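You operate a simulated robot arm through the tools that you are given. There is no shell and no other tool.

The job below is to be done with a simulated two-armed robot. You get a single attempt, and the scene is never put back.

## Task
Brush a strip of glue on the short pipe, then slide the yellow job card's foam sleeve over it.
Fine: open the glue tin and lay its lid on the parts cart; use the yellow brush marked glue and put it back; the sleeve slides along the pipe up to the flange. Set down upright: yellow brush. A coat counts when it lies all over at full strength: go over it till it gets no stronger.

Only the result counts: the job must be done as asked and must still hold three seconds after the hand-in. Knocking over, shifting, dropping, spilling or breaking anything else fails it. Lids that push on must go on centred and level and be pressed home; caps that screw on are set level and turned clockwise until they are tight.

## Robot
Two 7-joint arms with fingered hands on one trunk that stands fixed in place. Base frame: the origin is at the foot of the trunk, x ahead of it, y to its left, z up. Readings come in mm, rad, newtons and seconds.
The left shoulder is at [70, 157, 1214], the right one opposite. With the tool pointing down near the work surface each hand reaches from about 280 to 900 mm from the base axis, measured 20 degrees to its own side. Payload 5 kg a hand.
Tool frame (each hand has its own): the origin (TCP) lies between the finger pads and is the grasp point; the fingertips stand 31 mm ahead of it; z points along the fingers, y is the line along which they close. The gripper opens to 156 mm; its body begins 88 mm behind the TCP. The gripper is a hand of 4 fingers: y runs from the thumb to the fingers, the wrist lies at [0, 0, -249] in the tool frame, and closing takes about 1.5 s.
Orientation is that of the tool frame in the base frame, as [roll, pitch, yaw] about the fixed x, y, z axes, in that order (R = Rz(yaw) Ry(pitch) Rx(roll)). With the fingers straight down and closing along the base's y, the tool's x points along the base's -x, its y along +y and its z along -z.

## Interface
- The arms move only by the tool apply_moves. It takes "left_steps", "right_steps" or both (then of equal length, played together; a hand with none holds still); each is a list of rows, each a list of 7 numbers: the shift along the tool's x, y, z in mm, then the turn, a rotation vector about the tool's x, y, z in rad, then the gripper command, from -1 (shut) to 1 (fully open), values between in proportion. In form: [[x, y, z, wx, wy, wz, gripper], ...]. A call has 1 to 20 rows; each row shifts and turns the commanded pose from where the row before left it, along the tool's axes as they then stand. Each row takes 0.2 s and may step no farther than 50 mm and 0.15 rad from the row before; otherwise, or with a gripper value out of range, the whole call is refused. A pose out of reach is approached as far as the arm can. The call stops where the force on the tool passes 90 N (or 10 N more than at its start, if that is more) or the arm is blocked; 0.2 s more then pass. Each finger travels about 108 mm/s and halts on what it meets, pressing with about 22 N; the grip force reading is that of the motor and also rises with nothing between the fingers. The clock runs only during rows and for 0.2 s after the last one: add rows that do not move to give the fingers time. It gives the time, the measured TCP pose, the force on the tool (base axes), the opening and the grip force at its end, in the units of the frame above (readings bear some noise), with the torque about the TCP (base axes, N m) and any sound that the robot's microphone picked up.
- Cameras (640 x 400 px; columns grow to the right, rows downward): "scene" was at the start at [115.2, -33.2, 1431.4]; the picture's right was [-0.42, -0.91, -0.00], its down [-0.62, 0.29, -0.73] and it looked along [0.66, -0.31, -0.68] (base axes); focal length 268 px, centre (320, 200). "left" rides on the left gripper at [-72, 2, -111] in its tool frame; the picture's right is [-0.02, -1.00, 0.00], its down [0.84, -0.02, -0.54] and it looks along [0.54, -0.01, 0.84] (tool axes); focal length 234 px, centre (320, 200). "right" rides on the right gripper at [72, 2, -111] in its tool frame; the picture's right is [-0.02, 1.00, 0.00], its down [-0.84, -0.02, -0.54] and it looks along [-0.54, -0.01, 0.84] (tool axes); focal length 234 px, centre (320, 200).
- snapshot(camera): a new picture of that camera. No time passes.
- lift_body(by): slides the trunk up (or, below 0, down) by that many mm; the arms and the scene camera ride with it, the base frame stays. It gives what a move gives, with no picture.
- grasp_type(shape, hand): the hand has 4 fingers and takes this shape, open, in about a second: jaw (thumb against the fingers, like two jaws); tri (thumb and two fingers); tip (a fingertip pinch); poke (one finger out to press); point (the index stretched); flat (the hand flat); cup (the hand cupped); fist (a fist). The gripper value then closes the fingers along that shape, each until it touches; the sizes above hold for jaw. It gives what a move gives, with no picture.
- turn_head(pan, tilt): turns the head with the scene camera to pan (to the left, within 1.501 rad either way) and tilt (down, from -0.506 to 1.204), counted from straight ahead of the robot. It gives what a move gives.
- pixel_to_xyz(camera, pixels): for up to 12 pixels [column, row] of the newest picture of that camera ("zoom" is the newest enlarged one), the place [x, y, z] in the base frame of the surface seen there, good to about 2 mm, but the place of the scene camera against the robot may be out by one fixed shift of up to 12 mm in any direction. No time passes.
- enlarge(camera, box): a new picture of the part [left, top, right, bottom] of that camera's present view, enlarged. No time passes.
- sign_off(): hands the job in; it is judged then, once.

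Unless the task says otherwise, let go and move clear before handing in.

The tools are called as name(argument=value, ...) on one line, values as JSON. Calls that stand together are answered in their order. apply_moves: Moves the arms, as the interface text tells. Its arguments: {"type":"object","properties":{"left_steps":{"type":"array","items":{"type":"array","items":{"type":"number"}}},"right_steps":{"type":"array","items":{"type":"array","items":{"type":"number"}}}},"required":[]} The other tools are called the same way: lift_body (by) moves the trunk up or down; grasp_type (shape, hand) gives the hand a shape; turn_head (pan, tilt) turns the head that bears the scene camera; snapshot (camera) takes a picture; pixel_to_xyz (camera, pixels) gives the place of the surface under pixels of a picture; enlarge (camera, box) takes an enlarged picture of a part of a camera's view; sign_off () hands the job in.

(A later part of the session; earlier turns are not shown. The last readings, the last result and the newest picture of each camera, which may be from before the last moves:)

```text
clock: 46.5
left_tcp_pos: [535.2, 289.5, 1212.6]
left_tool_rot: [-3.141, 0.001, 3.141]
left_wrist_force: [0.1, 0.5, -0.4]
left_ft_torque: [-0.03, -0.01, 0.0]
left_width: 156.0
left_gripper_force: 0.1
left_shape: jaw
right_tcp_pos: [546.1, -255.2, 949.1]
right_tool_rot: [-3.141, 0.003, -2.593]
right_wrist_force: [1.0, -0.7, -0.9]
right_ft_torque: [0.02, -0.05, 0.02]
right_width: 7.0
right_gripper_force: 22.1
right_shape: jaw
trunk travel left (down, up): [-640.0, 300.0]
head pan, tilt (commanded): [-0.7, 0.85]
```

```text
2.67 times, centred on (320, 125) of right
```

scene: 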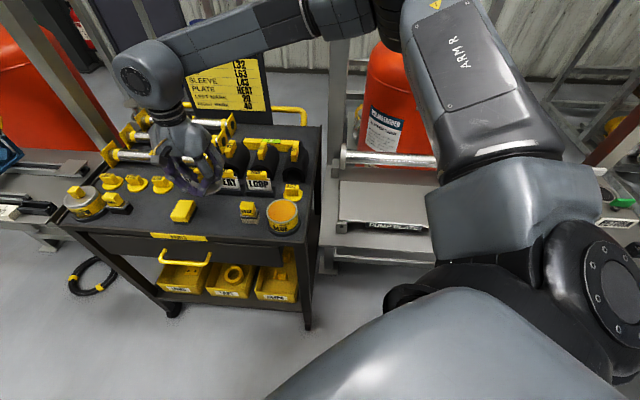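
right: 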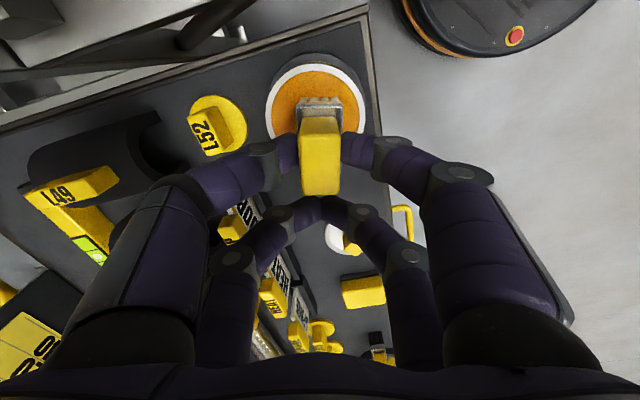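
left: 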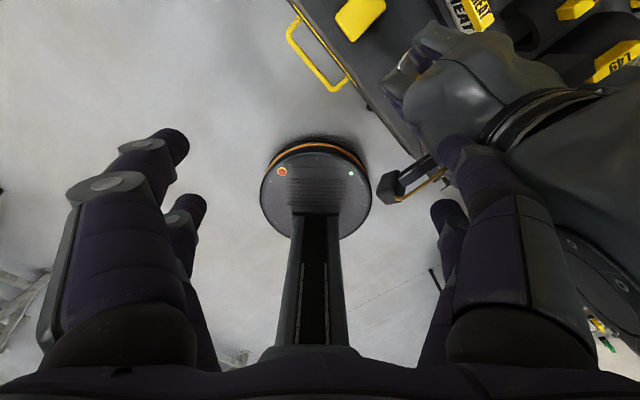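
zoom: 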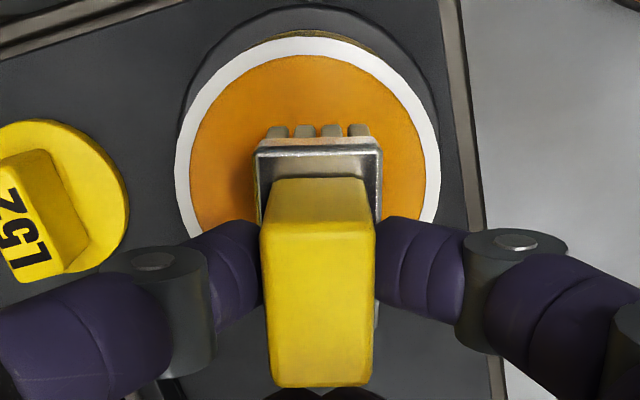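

The brush is within about 3 mm of the tin's centre. I'll correct that and dip the bristles about 7 mm below the glue surface at z=854, with the force in view.

apply_moves(right_steps=[[0, -2.5, 10, 0, 0, 0, -1], [0, 0, 10, 0, 0, 0, -1], [0, 0, 5, 0, 0, 0, -1], [0, 0, 4, 0, 0, 0, -1], [0, 0, 0, 0, 0, 0, -1]])

enlarge(camera="right", box=[250, 50, 390, 200])

enlarge(camera="scene", box=[220, 130, 340, 250])

```text
clock: 47.7
left_tcp_pos: [533.0, 289.9, 1215.4]
left_tool_rot: [3.141, 0.003, 3.14]
left_wrist_force: [-0.8, -0.4, 0.8]
left_ft_torque: [-0.02, 0.03, 0.0]
left_width: 156.0
left_gripper_force: 0.0
left_shape: jaw
right_tcp_pos: [544.9, -257.2, 922.6]
right_tool_rot: [-3.137, 0.007, -2.592]
right_wrist_force: [3.8, -7.7, 36.0]
right_ft_torque: [-0.7, 0.47, 0.19]
right_width: 10.2
right_gripper_force: 22.3
right_shape: jaw
trunk travel left (down, up): [-640.0, 300.0]
head pan, tilt (commanded): [-0.7, 0.85]
```

```text
2.67 times, centred on (320, 125) of right
```

zoom: 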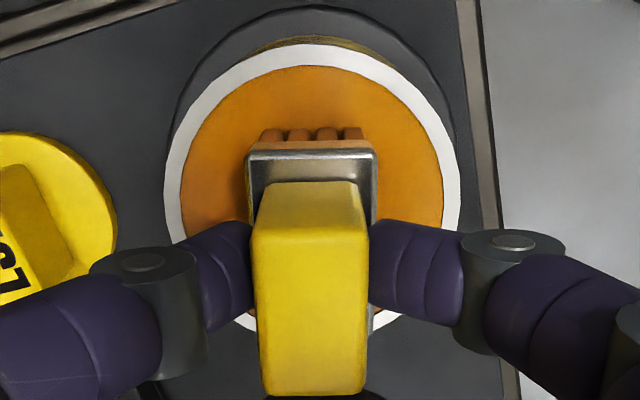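

```text
3.33 times, centred on (280, 190) of scene
```

zoom: 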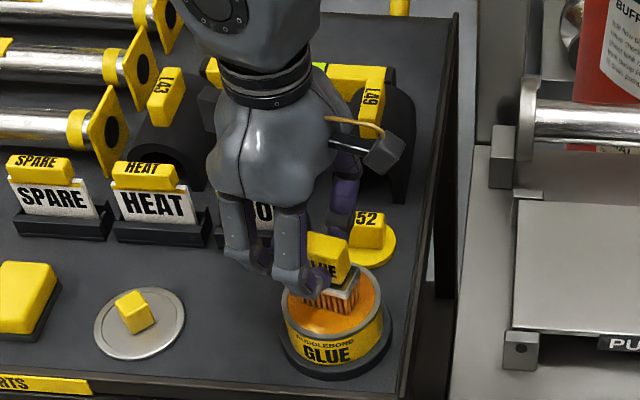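

The bristles have turned orange, so the brush is loaded, but the glue surface pushed back with 36 N. I'll lift off and check whether the brush shifted in the grip.

apply_moves(right_steps=[[0, 0, -4, 0, 0, 0, -1], [0, 0, -10, 0, 0, 0, -1], [0, 0, -20, 0, 0, 0, -1], [0, 0, 0, 0, 0, 0, -1]])

enlarge(camera="right", box=[220, 50, 420, 220])

enlarge(camera="scene", box=[220, 130, 340, 250])

```text
clock: 48.7
left_tcp_pos: [536.3, 289.7, 1212.4]
left_tool_rot: [3.14, 0.001, 3.141]
left_wrist_force: [0.2, 0.3, 0.0]
left_ft_torque: [0.0, -0.01, 0.01]
left_width: 155.7
left_gripper_force: 0.1
left_shape: jaw
right_tcp_pos: [546.2, -257.3, 954.4]
right_tool_rot: [3.14, 0.0, -2.593]
right_wrist_force: [0.6, -0.3, -0.9]
right_ft_torque: [0.04, 0.02, 0.01]
right_width: 8.4
right_gripper_force: 22.2
right_shape: jaw
trunk travel left (down, up): [-640.0, 300.0]
head pan, tilt (commanded): [-0.7, 0.85]
```

```text
2.35 times, centred on (320, 135) of right
```

zoom: 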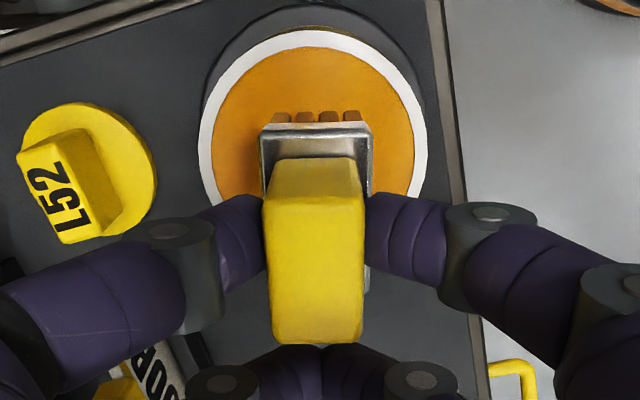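

```text
3.33 times, centred on (280, 190) of scene
```

zoom: 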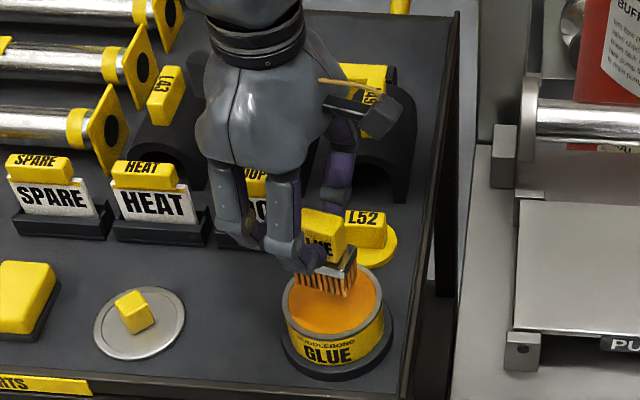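

pixel_to_xyz(camera="zoom", pixels=[[268, 205], [358, 205], [278, 335], [358, 335], [315, 270], [268, 135], [368, 135], [318, 130], [300, 175], [316, 117], [345, 117], [280, 117]])

enlarge(camera="scene", box=[260, 180, 310, 230])

```text
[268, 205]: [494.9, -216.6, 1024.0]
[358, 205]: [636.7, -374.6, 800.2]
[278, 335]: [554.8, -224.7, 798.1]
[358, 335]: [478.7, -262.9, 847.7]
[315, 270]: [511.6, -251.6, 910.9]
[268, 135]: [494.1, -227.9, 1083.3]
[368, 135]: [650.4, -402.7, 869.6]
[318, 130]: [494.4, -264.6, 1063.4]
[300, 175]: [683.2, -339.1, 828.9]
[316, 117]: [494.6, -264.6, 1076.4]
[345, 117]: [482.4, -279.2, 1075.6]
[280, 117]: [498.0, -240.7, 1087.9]
```

```text
8.00 times, centred on (285, 205) of scene
```

zoom: 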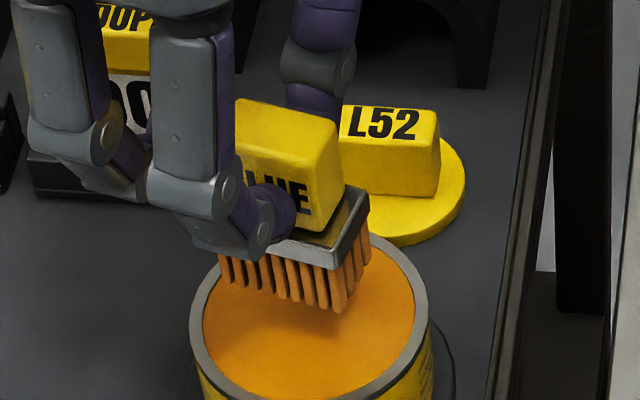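

enlarge(camera="right", box=[220, 50, 420, 220])

pixel_to_xyz(camera="zoom", pixels=[[272, 205], [355, 205], [280, 335], [355, 335], [315, 270], [268, 133], [366, 133], [318, 128], [300, 175], [316, 117], [345, 117], [280, 117]])

```text
2.35 times, centred on (320, 135) of right
```

zoom: 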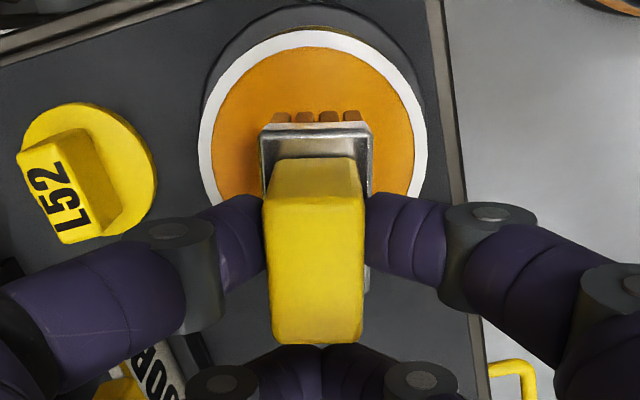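

```text
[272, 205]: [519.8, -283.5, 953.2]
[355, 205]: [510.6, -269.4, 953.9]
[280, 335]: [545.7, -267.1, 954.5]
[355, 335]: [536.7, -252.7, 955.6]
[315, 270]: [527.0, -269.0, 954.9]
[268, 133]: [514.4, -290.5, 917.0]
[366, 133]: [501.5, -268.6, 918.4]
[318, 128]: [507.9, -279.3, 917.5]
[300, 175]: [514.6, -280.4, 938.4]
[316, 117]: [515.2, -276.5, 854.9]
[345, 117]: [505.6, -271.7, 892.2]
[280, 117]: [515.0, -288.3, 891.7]
```

The brush is still level within about 3°. Before moving to the pipe, I'll measure the obstacles around it: the post, the tank and the valve.

snapshot(camera="scene")

pixel_to_xyz(camera="scene", pixels=[[335, 30], [337, 80], [338, 130], [395, 140], [420, 140], [450, 140], [370, 140], [420, 60], [370, 60], [470, 60], [460, 148], [415, 20]])

```text
taken
```

scene: 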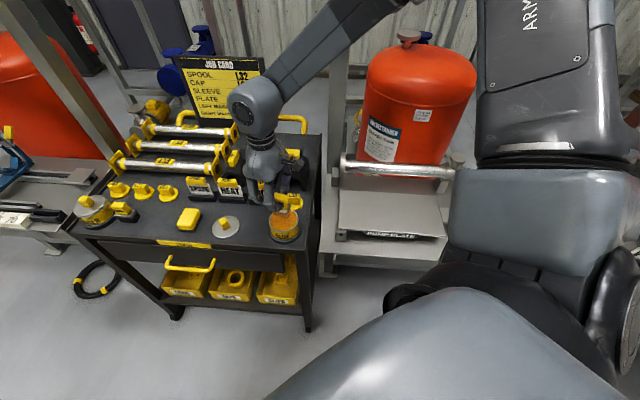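

```text
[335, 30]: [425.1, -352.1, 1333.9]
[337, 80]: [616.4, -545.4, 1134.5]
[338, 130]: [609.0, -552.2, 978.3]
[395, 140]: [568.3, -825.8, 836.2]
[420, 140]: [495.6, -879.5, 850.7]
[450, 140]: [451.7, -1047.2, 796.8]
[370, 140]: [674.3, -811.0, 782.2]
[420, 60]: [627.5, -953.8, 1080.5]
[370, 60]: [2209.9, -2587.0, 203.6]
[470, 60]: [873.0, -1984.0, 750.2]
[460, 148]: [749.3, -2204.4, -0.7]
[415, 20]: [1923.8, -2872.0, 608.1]
```

The post stands near (612,-548), just past the flange, and the tank is over 200 mm behind the pipe. I'll carry the brush high over to the pipe's middle and inspect the pipe from there.

apply_moves(right_steps=[[0, 0, -38, 0, 0, 0, -1], [0, 0, -38, 0, 0, 0, -1], [0, 0, 0, 0, 0, -0.118, -1], [0, 0, 0, 0, 0, -0.118, -1], [36.8, -23.4, 0, 0, 0, 0, -1], [36.8, -23.4, 0, 0, 0, 0, -1], [36.8, -23.4, 0, 0, 0, 0, -1], [36.8, -23.4, 0, 0, 0, 0, -1], [36.8, -23.4, 0, 0, 0, 0, -1], [36.8, -23.4, 0, 0, 0, 0, -1], [36.8, -23.4, 0, 0, 0, 0, -1], [36.8, -23.4, 0, 0, 0, 0, -1], [36.8, -23.4, 0, 0, 0, 0, -1], [0, 0, 0, 0, 0, 0, -1]])

snapshot(camera="right")

snapshot(camera="scene")

```text
clock: 51.7
left_tcp_pos: [535.7, 289.3, 1213.6]
left_tool_rot: [3.141, -0.001, -3.14]
left_wrist_force: [0.1, 0.0, 0.0]
left_ft_torque: [0.0, 0.02, -0.02]
left_width: 156.1
left_gripper_force: 0.1
left_shape: jaw
right_tcp_pos: [464.5, -638.6, 1029.8]
right_tool_rot: [-3.141, 0.003, -2.356]
right_wrist_force: [0.5, 0.1, 0.0]
right_ft_torque: [-0.03, 0.0, -0.02]
right_width: 8.0
right_gripper_force: 21.9
right_shape: jaw
trunk travel left (down, up): [-640.0, 300.0]
head pan, tilt (commanded): [-0.7, 0.85]
```

```text
taken
```

right: 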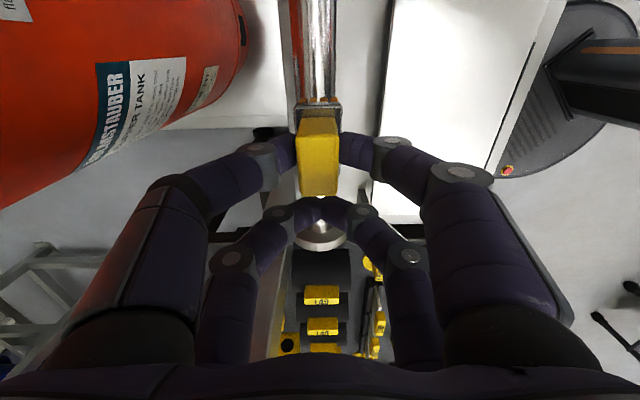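

```text
taken
```

scene: 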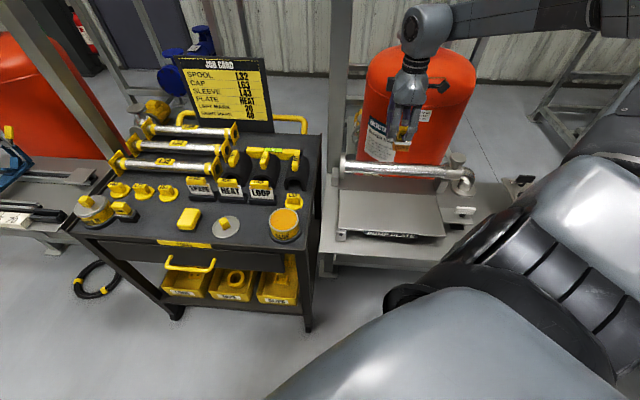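

enlarge(camera="scene", box=[325, 120, 485, 220])

enlarge(camera="right", box=[260, 0, 380, 110])

pixel_to_xyz(camera="zoom", pixels=[[210, 100], [230, 100], [260, 100], [300, 100], [350, 100], [380, 100], [395, 100], [220, 350], [260, 350], [300, 350], [340, 350], [380, 350]])

```text
4.00 times, centred on (405, 170) of scene
```

zoom: 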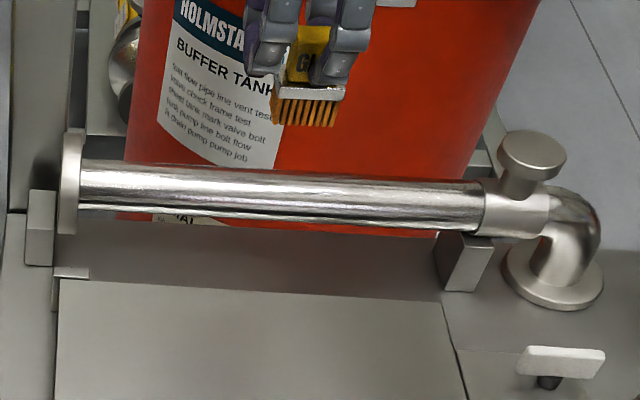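

```text
3.64 times, centred on (320, 55) of right
```

zoom: 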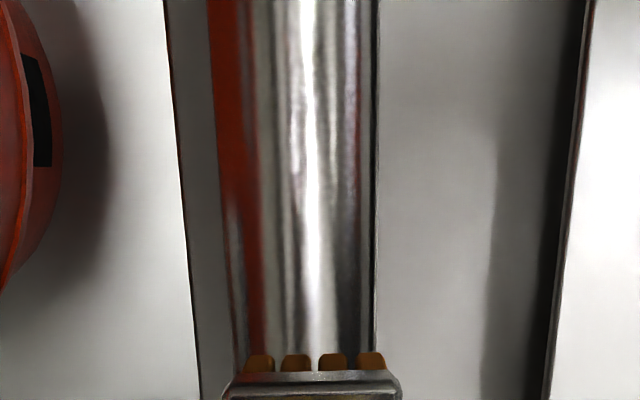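

```text
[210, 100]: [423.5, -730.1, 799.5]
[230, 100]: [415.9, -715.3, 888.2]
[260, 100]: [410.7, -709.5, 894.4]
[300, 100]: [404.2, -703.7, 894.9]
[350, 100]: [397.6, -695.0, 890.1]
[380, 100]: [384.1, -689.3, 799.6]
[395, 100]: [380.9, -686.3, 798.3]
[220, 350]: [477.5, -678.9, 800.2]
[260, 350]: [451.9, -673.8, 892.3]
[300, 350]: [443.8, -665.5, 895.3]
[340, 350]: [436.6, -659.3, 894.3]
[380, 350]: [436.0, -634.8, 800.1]
```

The pipe top is at z≈895 along the line v=(x−y)/√2≈785, with radius about 18 mm. I'll line the brush up with it and bring the bristles down to just above the surface.

apply_moves(right_steps=[[0, -5, 20, 0, 0, 0, -1], [0, 0, 20, 0, 0, 0, -1], [0, 0, 16, 0, 0, 0, -1], [0, 0, 0, 0, 0, 0, -1]])

snapshot(camera="right")

enlarge(camera="scene", box=[325, 120, 485, 220])

```text
clock: 52.7
left_tcp_pos: [536.2, 288.2, 1214.5]
left_tool_rot: [3.141, -0.002, -3.141]
left_wrist_force: [0.2, -0.7, 1.0]
left_ft_torque: [0.03, 0.0, 0.01]
left_width: 155.9
left_gripper_force: 0.1
left_shape: jaw
right_tcp_pos: [464.9, -644.5, 976.0]
right_tool_rot: [3.141, 0.002, -2.356]
right_wrist_force: [0.6, 0.2, -0.1]
right_ft_torque: [0.0, -0.03, 0.02]
right_width: 8.1
right_gripper_force: 21.3
right_shape: jaw
trunk travel left (down, up): [-640.0, 300.0]
head pan, tilt (commanded): [-0.7, 0.85]
```

```text
taken
```

right: 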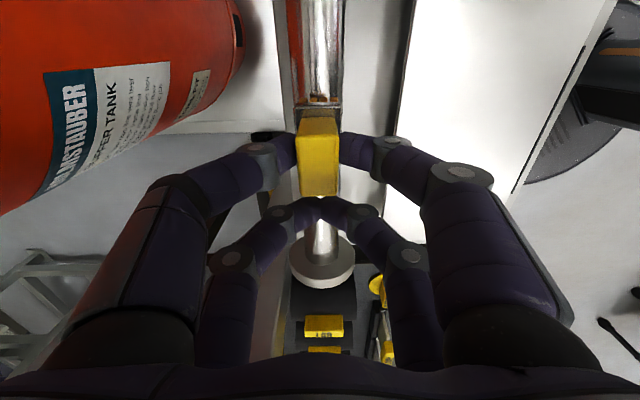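

```text
4.00 times, centred on (405, 170) of scene
```

zoom: 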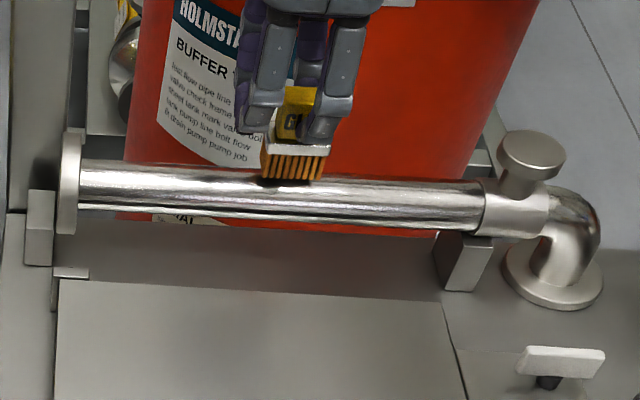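

The bristles hover just above the pipe near zoom (290,175). I'll lower them gently until a light contact force shows.

apply_moves(right_steps=[[0, 0, 4, 0, 0, 0, -1], [0, 0, 2, 0, 0, 0, -1], [0, 0, 0, 0, 0, 0, -1]])

apply_moves(right_steps=[[0, 0, 1, 0, 0, 0, -1], [0, 0, 0, 0, 0, 0, -1]])

enlarge(camera="scene", box=[365, 130, 445, 180])

```text
clock: 53.5
left_tcp_pos: [536.3, 289.3, 1214.9]
left_tool_rot: [3.141, 0.0, 3.141]
left_wrist_force: [-0.5, 0.0, 0.0]
left_ft_torque: [0.03, 0.0, 0.02]
left_width: 155.6
left_gripper_force: 0.0
left_shape: jaw
right_tcp_pos: [464.6, -645.1, 967.9]
right_tool_rot: [-3.142, 0.001, -2.357]
right_wrist_force: [0.3, 0.4, 0.0]
right_ft_torque: [0.01, -0.02, 0.02]
right_width: 8.0
right_gripper_force: 22.0
right_shape: jaw
trunk travel left (down, up): [-640.0, 300.0]
head pan, tilt (commanded): [-0.7, 0.85]
```

```text
clock: 54.1
left_tcp_pos: [535.3, 289.2, 1212.9]
left_tool_rot: [-3.141, 0.002, 3.141]
left_wrist_force: [0.1, -0.6, -1.0]
left_ft_torque: [0.0, 0.02, 0.0]
left_width: 156.0
left_gripper_force: 0.2
left_shape: jaw
right_tcp_pos: [465.2, -644.5, 968.1]
right_tool_rot: [3.141, 0.002, -2.356]
right_wrist_force: [1.0, -0.6, 0.2]
right_ft_torque: [0.04, 0.0, -0.01]
right_width: 8.0
right_gripper_force: 21.7
right_shape: jaw
trunk travel left (down, up): [-640.0, 300.0]
head pan, tilt (commanded): [-0.7, 0.85]
```

```text
8.00 times, centred on (405, 155) of scene
```

zoom: 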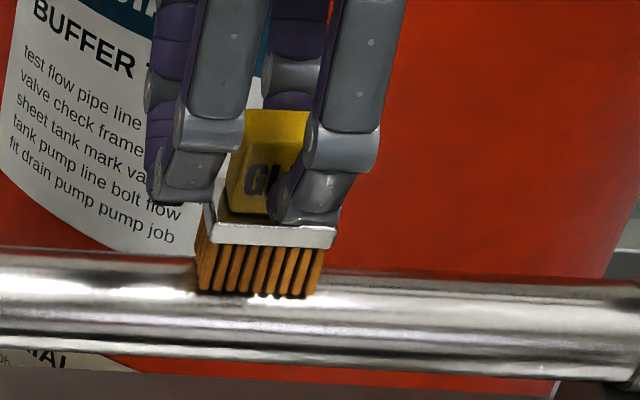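

apply_moves(right_steps=[[0, 0, 1, 0, 0, 0, -1], [0, 0, 0, 0, 0, 0, -1]])

apply_moves(right_steps=[[0, 0, 1, 0, 0, 0, -1], [0, 0, 0, 0, 0, 0, -1]])

enlarge(camera="scene", box=[365, 130, 445, 180])

```text
clock: 54.7
left_tcp_pos: [534.9, 289.1, 1213.0]
left_tool_rot: [3.14, 0.0, -3.141]
left_wrist_force: [-0.4, -0.4, -0.8]
left_ft_torque: [-0.01, 0.02, 0.04]
left_width: 156.0
left_gripper_force: 0.1
left_shape: jaw
right_tcp_pos: [465.1, -645.1, 967.4]
right_tool_rot: [-3.14, 0.004, -2.355]
right_wrist_force: [0.8, 0.1, 6.4]
right_ft_torque: [-0.1, 0.06, 0.01]
right_width: 8.0
right_gripper_force: 21.9
right_shape: jaw
trunk travel left (down, up): [-640.0, 300.0]
head pan, tilt (commanded): [-0.7, 0.85]
```

```text
clock: 55.3
left_tcp_pos: [534.5, 290.2, 1214.4]
left_tool_rot: [3.141, 0.003, 3.141]
left_wrist_force: [-0.7, -0.3, 0.4]
left_ft_torque: [-0.03, 0.02, -0.02]
left_width: 155.7
left_gripper_force: 0.0
left_shape: jaw
right_tcp_pos: [463.8, -643.4, 967.5]
right_tool_rot: [-3.14, 0.002, -2.355]
right_wrist_force: [0.2, -0.7, 11.0]
right_ft_torque: [-0.18, 0.11, 0.02]
right_width: 8.3
right_gripper_force: 22.6
right_shape: jaw
trunk travel left (down, up): [-640.0, 300.0]
head pan, tilt (commanded): [-0.7, 0.85]
```

```text
8.00 times, centred on (405, 155) of scene
```

zoom: 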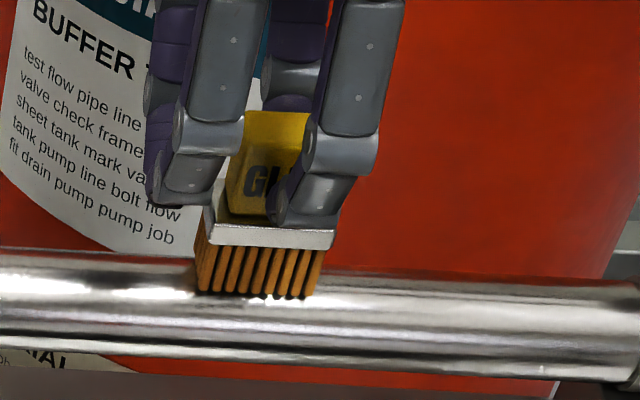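

Contact is made at about 6–11 N. I'll ease to light pressure and make a short test stroke along the pipe to see how the coat shows.

apply_moves(right_steps=[[0, 0, -1, 0, 0, 0, -1], [10, 0, 0, 0, 0, 0, -1], [15, 0, 0, 0, 0, 0, -1], [15, 0, 0, 0, 0, 0, -1], [15, 0, 0, 0, 0, 0, -1], [15, 0, 0, 0, 0, 0, -1]])

enlarge(camera="scene", box=[335, 120, 475, 210])

snapshot(camera="right")

```text
clock: 56.7
left_tcp_pos: [535.7, 290.6, 1214.7]
left_tool_rot: [-3.141, 0.001, -3.141]
left_wrist_force: [-0.2, -0.3, -0.4]
left_ft_torque: [-0.01, 0.0, 0.01]
left_width: 156.1
left_gripper_force: 0.0
left_shape: jaw
right_tcp_pos: [414.9, -694.3, 967.4]
right_tool_rot: [3.141, 0.003, -2.355]
right_wrist_force: [0.9, 0.6, 5.0]
right_ft_torque: [-0.05, 0.08, 0.01]
right_width: 7.8
right_gripper_force: 21.4
right_shape: jaw
trunk travel left (down, up): [-640.0, 300.0]
head pan, tilt (commanded): [-0.7, 0.85]
```

```text
4.44 times, centred on (405, 165) of scene
```

zoom: 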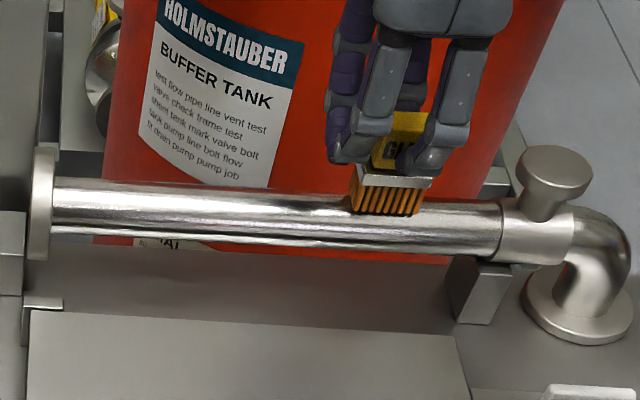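

```text
taken
```

right: 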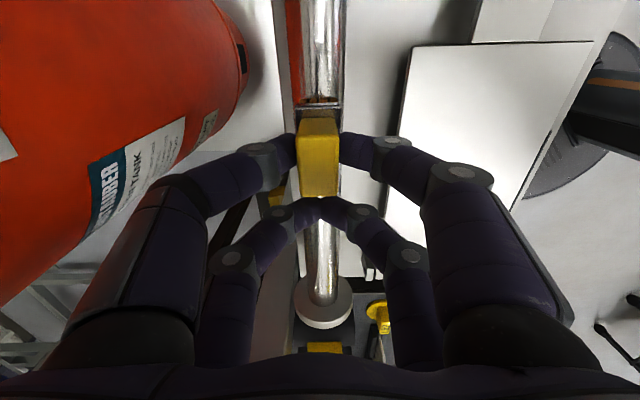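

enlarge(camera="scene", box=[375, 145, 425, 185])

enlarge(camera="right", box=[280, 190, 360, 330])

enlarge(camera="right", box=[260, 0, 380, 120])

```text
10.00 times, centred on (400, 165) of scene
```

zoom: 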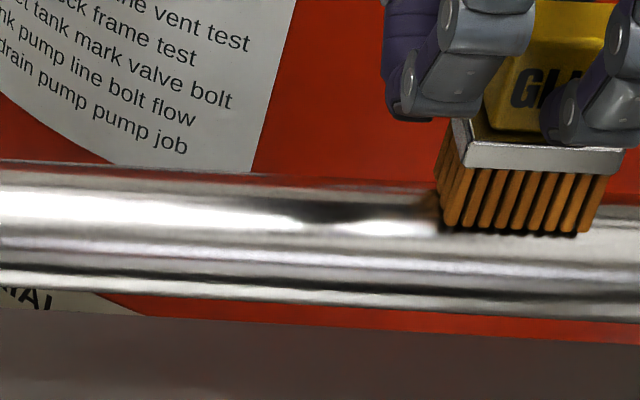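

```text
2.86 times, centred on (320, 260) of right
```

zoom: 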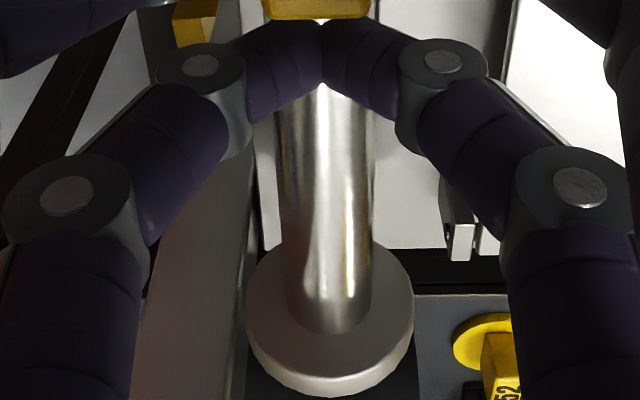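

```text
3.33 times, centred on (320, 60) of right
```

zoom: 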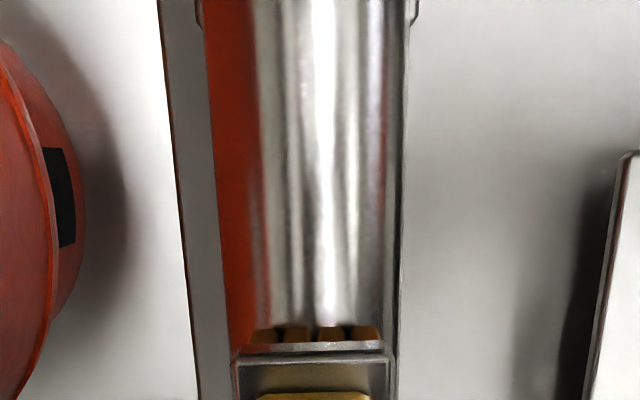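

No clear coat is visible yet on the stroked part near zoom (300,215). I'll lift the brush and look at the pipe surface from straight above before trying again.

apply_moves(right_steps=[[0, 0, -15, 0, 0, 0, -1], [0, 40, -20, 0, 0, 0, -1], [0, 40, -20, 0, 0, 0, -1], [0, 0, 0, 0, 0, 0, -1]])

snapshot(camera="right")

enlarge(camera="scene", box=[335, 130, 475, 210])

```text
clock: 57.7
left_tcp_pos: [536.6, 288.3, 1214.1]
left_tool_rot: [3.14, 0.001, 3.141]
left_wrist_force: [0.0, 0.0, 0.1]
left_ft_torque: [0.04, 0.05, -0.01]
left_width: 156.0
left_gripper_force: 0.0
left_shape: jaw
right_tcp_pos: [357.4, -639.5, 1018.6]
right_tool_rot: [3.14, 0.002, -2.357]
right_wrist_force: [-0.2, -1.2, -0.7]
right_ft_torque: [0.02, -0.01, 0.02]
right_width: 7.8
right_gripper_force: 21.8
right_shape: jaw
trunk travel left (down, up): [-640.0, 300.0]
head pan, tilt (commanded): [-0.7, 0.85]
```

```text
taken
```

right: 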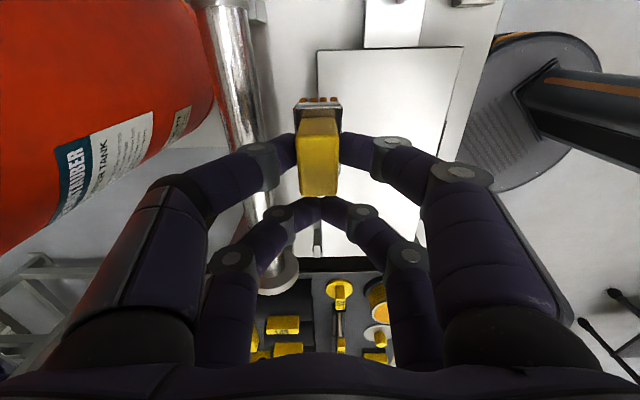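

```text
4.57 times, centred on (405, 170) of scene
```

zoom: 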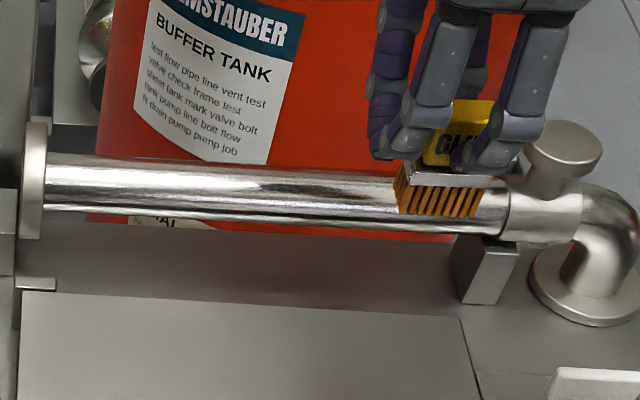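

enlarge(camera="right", box=[190, 0, 310, 150])

enlarge(camera="right", box=[280, 80, 360, 130])

enlarge(camera="scene", box=[330, 90, 420, 160])

```text
2.67 times, centred on (250, 75) of right
```

zoom: 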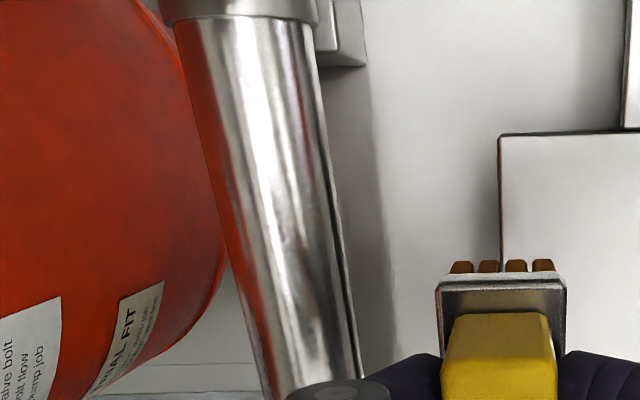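

```text
8.00 times, centred on (320, 105) of right
```

zoom: 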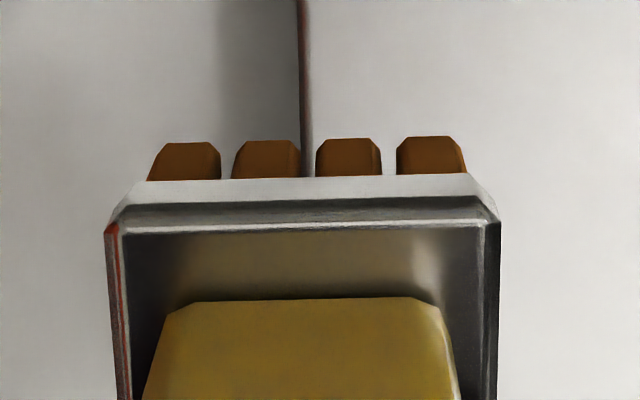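

```text
5.71 times, centred on (375, 125) of scene
```

zoom: 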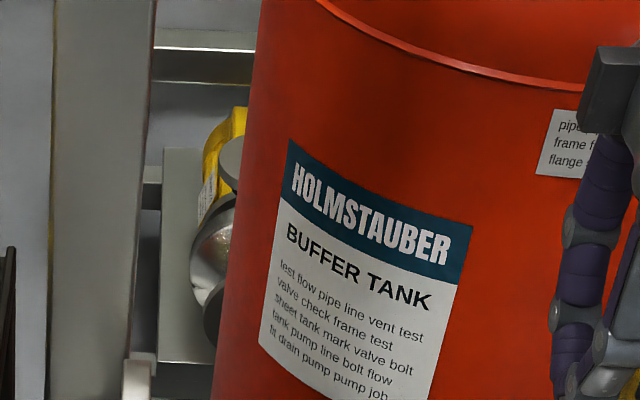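

There is still no visible coat, so I should make sure this is the pipe that is meant. I'll look around to the right of the skid, now that the arm is elsewhere.

turn_head(pan=-1.1, tilt=0.6)

snapshot(camera="scene")

enlarge(camera="scene", box=[200, 120, 400, 245])

enlarge(camera="scene", box=[360, 120, 560, 245])

```text
clock: 58.6
left_tcp_pos: [535.8, 289.8, 1213.7]
left_tool_rot: [-3.14, -0.001, -3.141]
left_wrist_force: [0.0, 0.6, 0.3]
left_ft_torque: [-0.03, 0.01, 0.02]
left_width: 155.6
left_gripper_force: 0.0
left_shape: jaw
right_tcp_pos: [354.0, -638.7, 1020.8]
right_tool_rot: [-3.141, 0.002, -2.356]
right_wrist_force: [-0.4, 0.1, -0.3]
right_ft_torque: [0.01, -0.01, 0.02]
right_width: 7.9
right_gripper_force: 22.2
right_shape: jaw
trunk travel left (down, up): [-640.0, 300.0]
head pan, tilt (commanded): [-1.1, 0.6]
```

```text
taken
```

scene: 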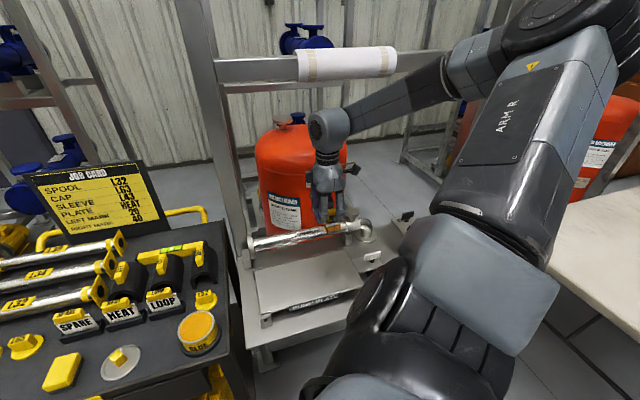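

```text
3.20 times, centred on (300, 182) of scene
```

zoom: 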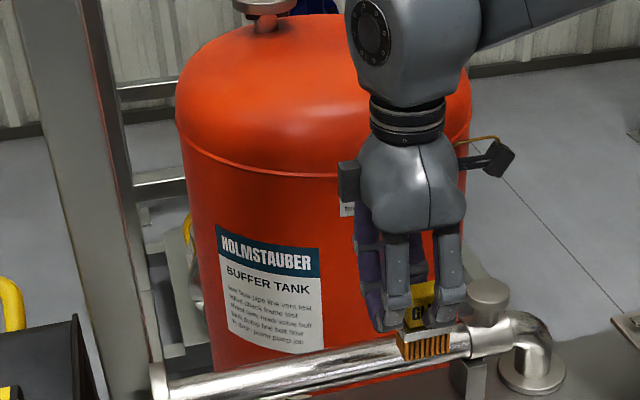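

```text
3.20 times, centred on (460, 182) of scene
```

zoom: 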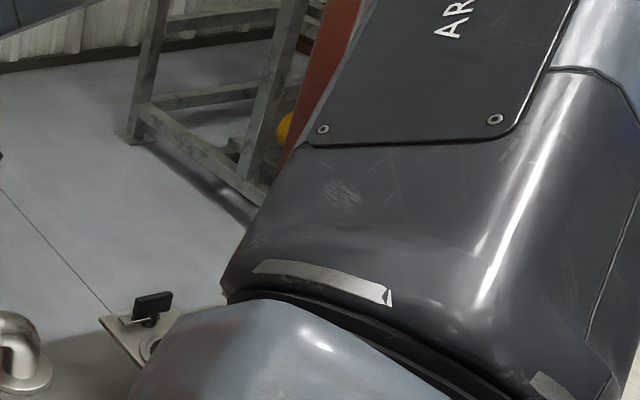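

This is the only fixed pipe with a flange that fits the sleeves, so I'll carry on with it. I'll stroke the half toward the flange, slower and with steady contact, and look again.

turn_head(pan=-0.8, tilt=0.75)

apply_moves(right_steps=[[-26, -28, 0, 0, 0, 0, -1], [-26, -28, 0, 0, 0, 0, -1], [-26, -27, 0, 0, 0, 0, -1], [0, 0, 20, 0, 0, 0, -1], [0, 0, 20, 0, 0, 0, -1], [0, 0, 9, 0, 0, 0, -1], [0, 0, 0, 0, 0, 0, -1]])

```text
clock: 59.4
left_tcp_pos: [534.2, 289.6, 1213.7]
left_tool_rot: [-3.141, -0.001, 3.142]
left_wrist_force: [0.2, 0.9, -0.1]
left_ft_torque: [0.0, -0.03, 0.02]
left_width: 156.0
left_gripper_force: 0.1
left_shape: jaw
right_tcp_pos: [355.8, -639.6, 1019.5]
right_tool_rot: [3.141, 0.001, -2.357]
right_wrist_force: [-0.3, -0.4, -0.9]
right_ft_torque: [0.02, -0.04, 0.01]
right_width: 8.1
right_gripper_force: 22.2
right_shape: jaw
trunk travel left (down, up): [-640.0, 300.0]
head pan, tilt (commanded): [-0.799, 0.75]
```

```text
clock: 61.0
left_tcp_pos: [535.3, 290.4, 1213.8]
left_tool_rot: [-3.141, 0.0, -3.141]
left_wrist_force: [0.1, 0.2, -0.1]
left_ft_torque: [-0.01, -0.01, -0.01]
left_width: 155.9
left_gripper_force: 0.1
left_shape: jaw
right_tcp_pos: [471.9, -642.0, 972.0]
right_tool_rot: [3.141, 0.002, -2.356]
right_wrist_force: [0.6, -1.0, -1.7]
right_ft_torque: [0.0, -0.03, -0.01]
right_width: 8.1
right_gripper_force: 21.8
right_shape: jaw
trunk travel left (down, up): [-640.0, 300.0]
head pan, tilt (commanded): [-0.799, 0.75]
```

apply_moves(right_steps=[[0, 2.5, 2, 0, 0, 0, -1], [0, 0, 2, 0, 0, 0, -1], [0, 0, 1.5, 0, 0, 0, -1], [-10, 0, 0, 0, 0, 0, -1], [-10, 0, 0, 0, 0, 0, -1], [-10, 0, 0, 0, 0, 0, -1], [-10, 0, 0, 0, 0, 0, -1], [-10, 0, 0, 0, 0, 0, -1]])

snapshot(camera="scene")

enlarge(camera="scene", box=[300, 110, 460, 210])

```text
clock: 62.8
left_tcp_pos: [534.5, 290.4, 1213.4]
left_tool_rot: [-3.141, 0.002, 3.141]
left_wrist_force: [0.6, -0.2, 0.4]
left_ft_torque: [0.03, 0.04, 0.01]
left_width: 155.9
left_gripper_force: 0.0
left_shape: jaw
right_tcp_pos: [507.4, -605.7, 966.8]
right_tool_rot: [3.141, 0.003, -2.354]
right_wrist_force: [0.2, -0.9, 1.3]
right_ft_torque: [-0.03, 0.04, -0.04]
right_width: 7.8
right_gripper_force: 21.8
right_shape: jaw
trunk travel left (down, up): [-640.0, 300.0]
head pan, tilt (commanded): [-0.799, 0.75]
```

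```text
taken
```

scene: 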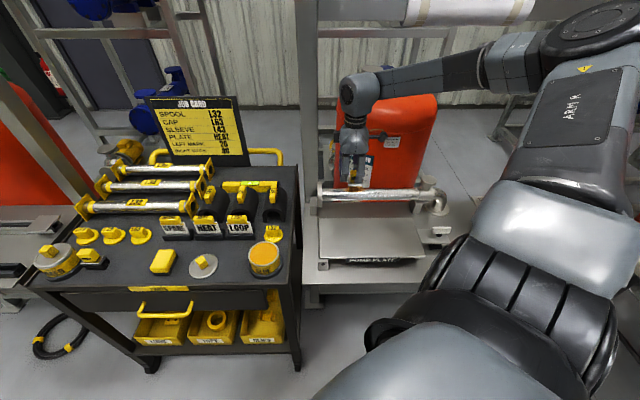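

```text
4.00 times, centred on (380, 160) of scene
```

zoom: 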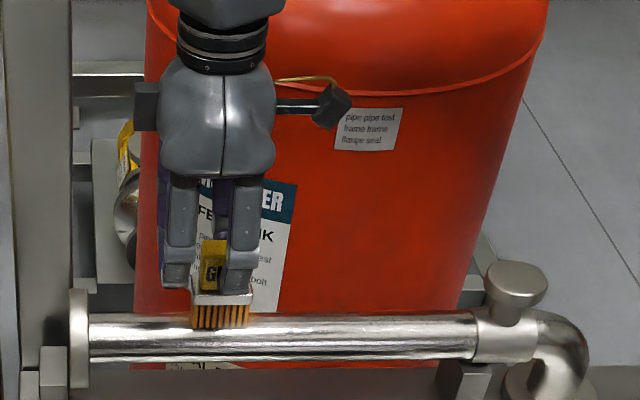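

apply_moves(right_steps=[[-8, 0, 0, 0, 0, 0, -1], [-8, 0, 0, 0, 0, 0, -1], [-8, 0, 0, 0, 0, 0, -1], [-8, 0, 0, 0, 0, 0, -1], [-8, 0, 0, 0, 0, 0, -1], [-8, 0, 0, 0, 0, 0, -1], [0, 0, 0, 0, 0, 0, -1]])

enlarge(camera="scene", box=[300, 110, 460, 210])

snapshot(camera="right")

```text
clock: 64.4
left_tcp_pos: [535.9, 289.6, 1213.7]
left_tool_rot: [3.14, -0.001, -3.141]
left_wrist_force: [0.2, -0.6, 0.0]
left_ft_torque: [-0.01, -0.02, 0.01]
left_width: 155.8
left_gripper_force: 0.1
left_shape: jaw
right_tcp_pos: [541.2, -570.2, 968.2]
right_tool_rot: [-3.141, 0.001, -2.357]
right_wrist_force: [0.0, 0.4, -0.3]
right_ft_torque: [-0.01, 0.0, 0.01]
right_width: 8.0
right_gripper_force: 22.1
right_shape: jaw
trunk travel left (down, up): [-640.0, 300.0]
head pan, tilt (commanded): [-0.799, 0.75]
```

```text
4.00 times, centred on (380, 160) of scene
```

zoom: 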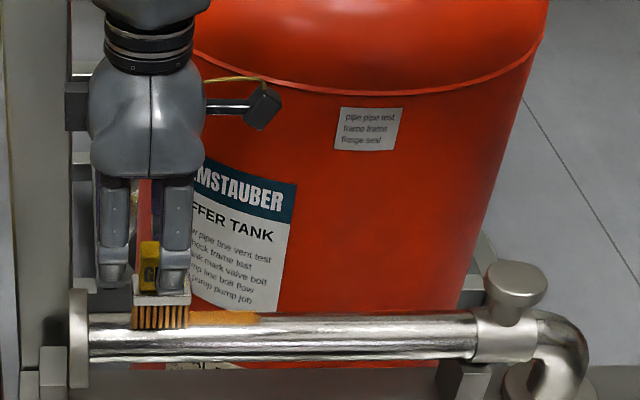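

```text
taken
```

right: 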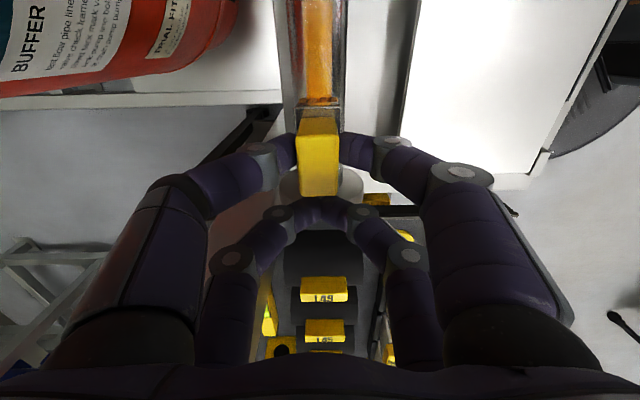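

An orange coat has appeared behind the brush, at zoom (190–260,318): the strip lies on the flange half of the pipe. I'll look at it closely.

enlarge(camera="right", box=[270, 0, 370, 110])

pixel_to_xyz(camera="zoom", pixels=[[225, 20], [320, 20], [220, 200], [270, 200], [320, 200], [370, 200], [225, 320], [350, 320], [240, 50], [300, 50]])

enlarge(camera="scene", box=[320, 170, 380, 210])

```text
3.64 times, centred on (320, 55) of right
```

zoom: 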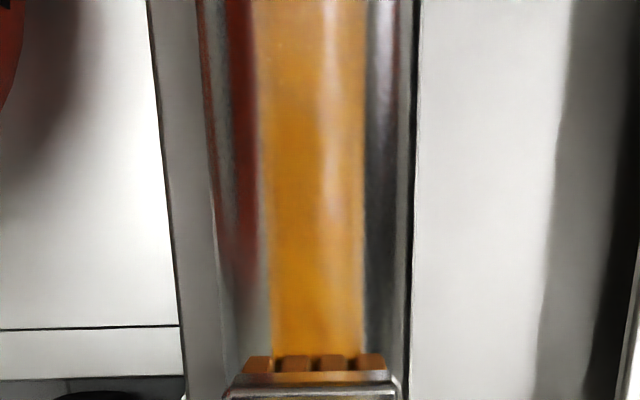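

```text
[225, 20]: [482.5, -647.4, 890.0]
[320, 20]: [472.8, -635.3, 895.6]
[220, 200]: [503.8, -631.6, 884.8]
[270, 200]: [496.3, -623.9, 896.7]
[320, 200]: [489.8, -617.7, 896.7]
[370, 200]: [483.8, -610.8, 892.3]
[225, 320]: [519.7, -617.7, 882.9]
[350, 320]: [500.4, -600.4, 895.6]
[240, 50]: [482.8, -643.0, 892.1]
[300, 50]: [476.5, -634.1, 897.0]
```

```text
10.00 times, centred on (350, 190) of scene
```

zoom: 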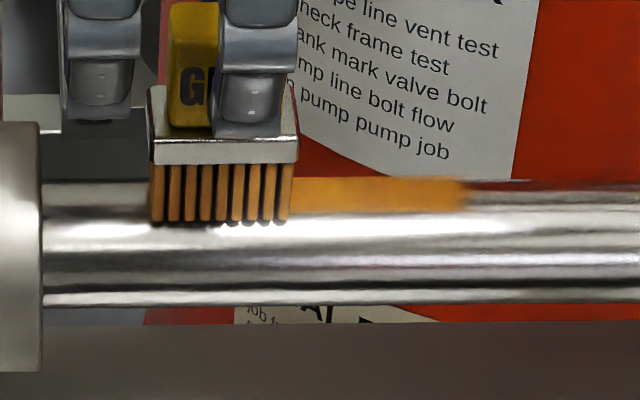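

The strip is about 19 mm wide on top of the pipe, from u≈−113 toward the flange. Before going closer to the flange I'll check how near the hand is to the post.

enlarge(camera="scene", box=[290, 90, 370, 210])

pixel_to_xyz(camera="zoom", pixels=[[150, 100], [190, 100], [205, 60], [200, 180], [225, 160], [245, 180], [300, 200], [260, 220], [150, 220], [190, 300], [220, 330], [240, 150]])

```text
3.33 times, centred on (330, 150) of scene
```

zoom: 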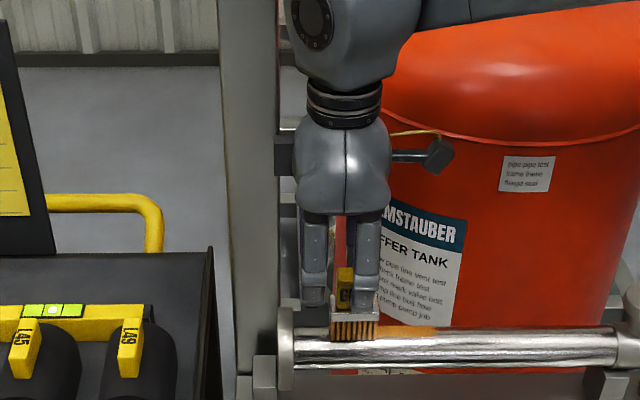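

```text
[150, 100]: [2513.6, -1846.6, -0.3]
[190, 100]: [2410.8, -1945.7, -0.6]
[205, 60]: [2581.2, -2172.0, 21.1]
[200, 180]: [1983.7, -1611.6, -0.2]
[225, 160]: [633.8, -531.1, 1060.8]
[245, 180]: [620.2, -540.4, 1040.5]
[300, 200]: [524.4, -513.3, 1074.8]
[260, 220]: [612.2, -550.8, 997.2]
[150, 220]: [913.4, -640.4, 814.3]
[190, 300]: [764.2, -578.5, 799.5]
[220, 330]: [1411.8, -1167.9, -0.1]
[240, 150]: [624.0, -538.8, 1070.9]
```

The post's front face is at v≈821, from u≈41, so there are only 15–20 mm of room for the palm. I'll press lightly, move on toward the flange in small steps with the force in view, and see where the strip ends.

apply_moves(right_steps=[[0, 0, 1, 0, 0, 0, -1], [-6, 0, 0, 0, 0, 0, -1], [-6, 0, 0, 0, 0, 0, -1], [0, 0, 0, 0, 0, 0, -1]])

enlarge(camera="scene", box=[290, 90, 370, 210])

enlarge(camera="scene", box=[320, 170, 380, 210])

```text
clock: 65.4
left_tcp_pos: [535.1, 289.5, 1214.1]
left_tool_rot: [3.142, 0.0, -3.141]
left_wrist_force: [0.0, -0.5, -0.1]
left_ft_torque: [-0.01, 0.02, 0.02]
left_width: 155.9
left_gripper_force: 0.1
left_shape: jaw
right_tcp_pos: [549.5, -561.8, 966.7]
right_tool_rot: [-3.141, 0.002, -2.356]
right_wrist_force: [0.4, 0.1, 4.0]
right_ft_torque: [-0.07, 0.04, 0.02]
right_width: 8.1
right_gripper_force: 22.1
right_shape: jaw
trunk travel left (down, up): [-640.0, 300.0]
head pan, tilt (commanded): [-0.799, 0.75]
```

```text
3.33 times, centred on (330, 150) of scene
```

zoom: 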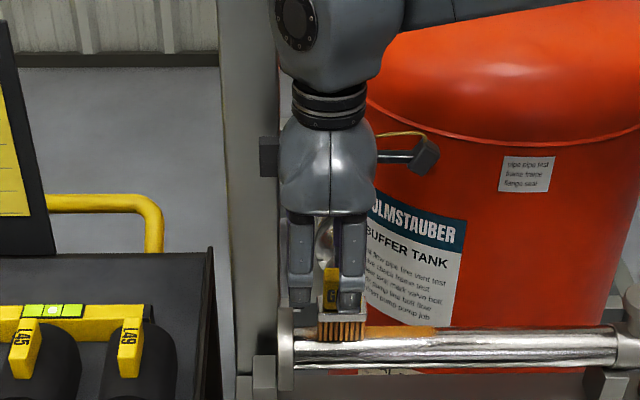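

```text
10.00 times, centred on (350, 190) of scene
```

zoom: 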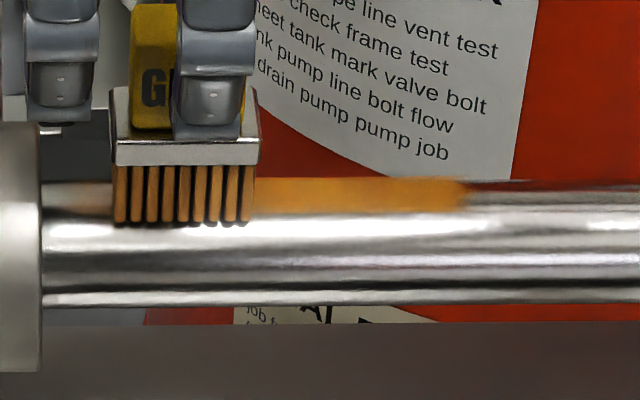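

apply_moves(right_steps=[[-5, 0, 0, 0, 0, 0, -1], [-5, 0, 0, 0, 0, 0, -1], [0, 0, 0, 0, 0, 0, -1]])

enlarge(camera="scene", box=[320, 170, 380, 210])

snapshot(camera="right")

```text
clock: 66.2
left_tcp_pos: [534.0, 288.1, 1214.3]
left_tool_rot: [-3.141, 0.001, 3.14]
left_wrist_force: [0.5, 0.3, -0.4]
left_ft_torque: [-0.01, 0.0, 0.03]
left_width: 156.0
left_gripper_force: 0.0
left_shape: jaw
right_tcp_pos: [553.7, -555.7, 967.5]
right_tool_rot: [-3.139, 0.001, -2.358]
right_wrist_force: [-5.9, -7.6, 8.1]
right_ft_torque: [0.21, -0.29, -0.35]
right_width: 7.9
right_gripper_force: 21.9
right_shape: jaw
trunk travel left (down, up): [-640.0, 300.0]
head pan, tilt (commanded): [-0.799, 0.75]
```

```text
10.00 times, centred on (350, 190) of scene
```

zoom: 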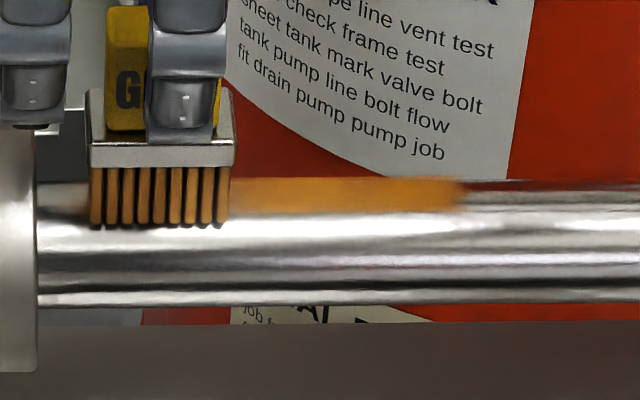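

```text
taken
```

right: 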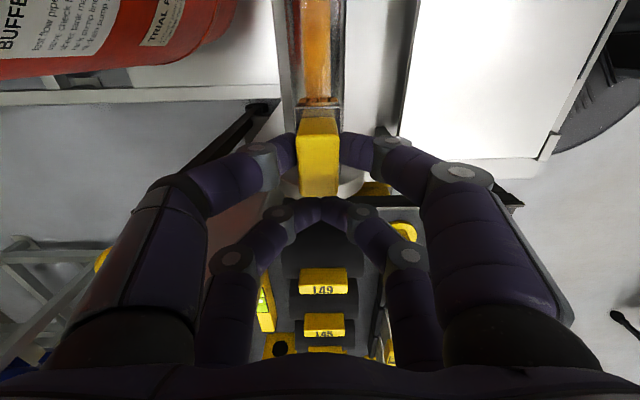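

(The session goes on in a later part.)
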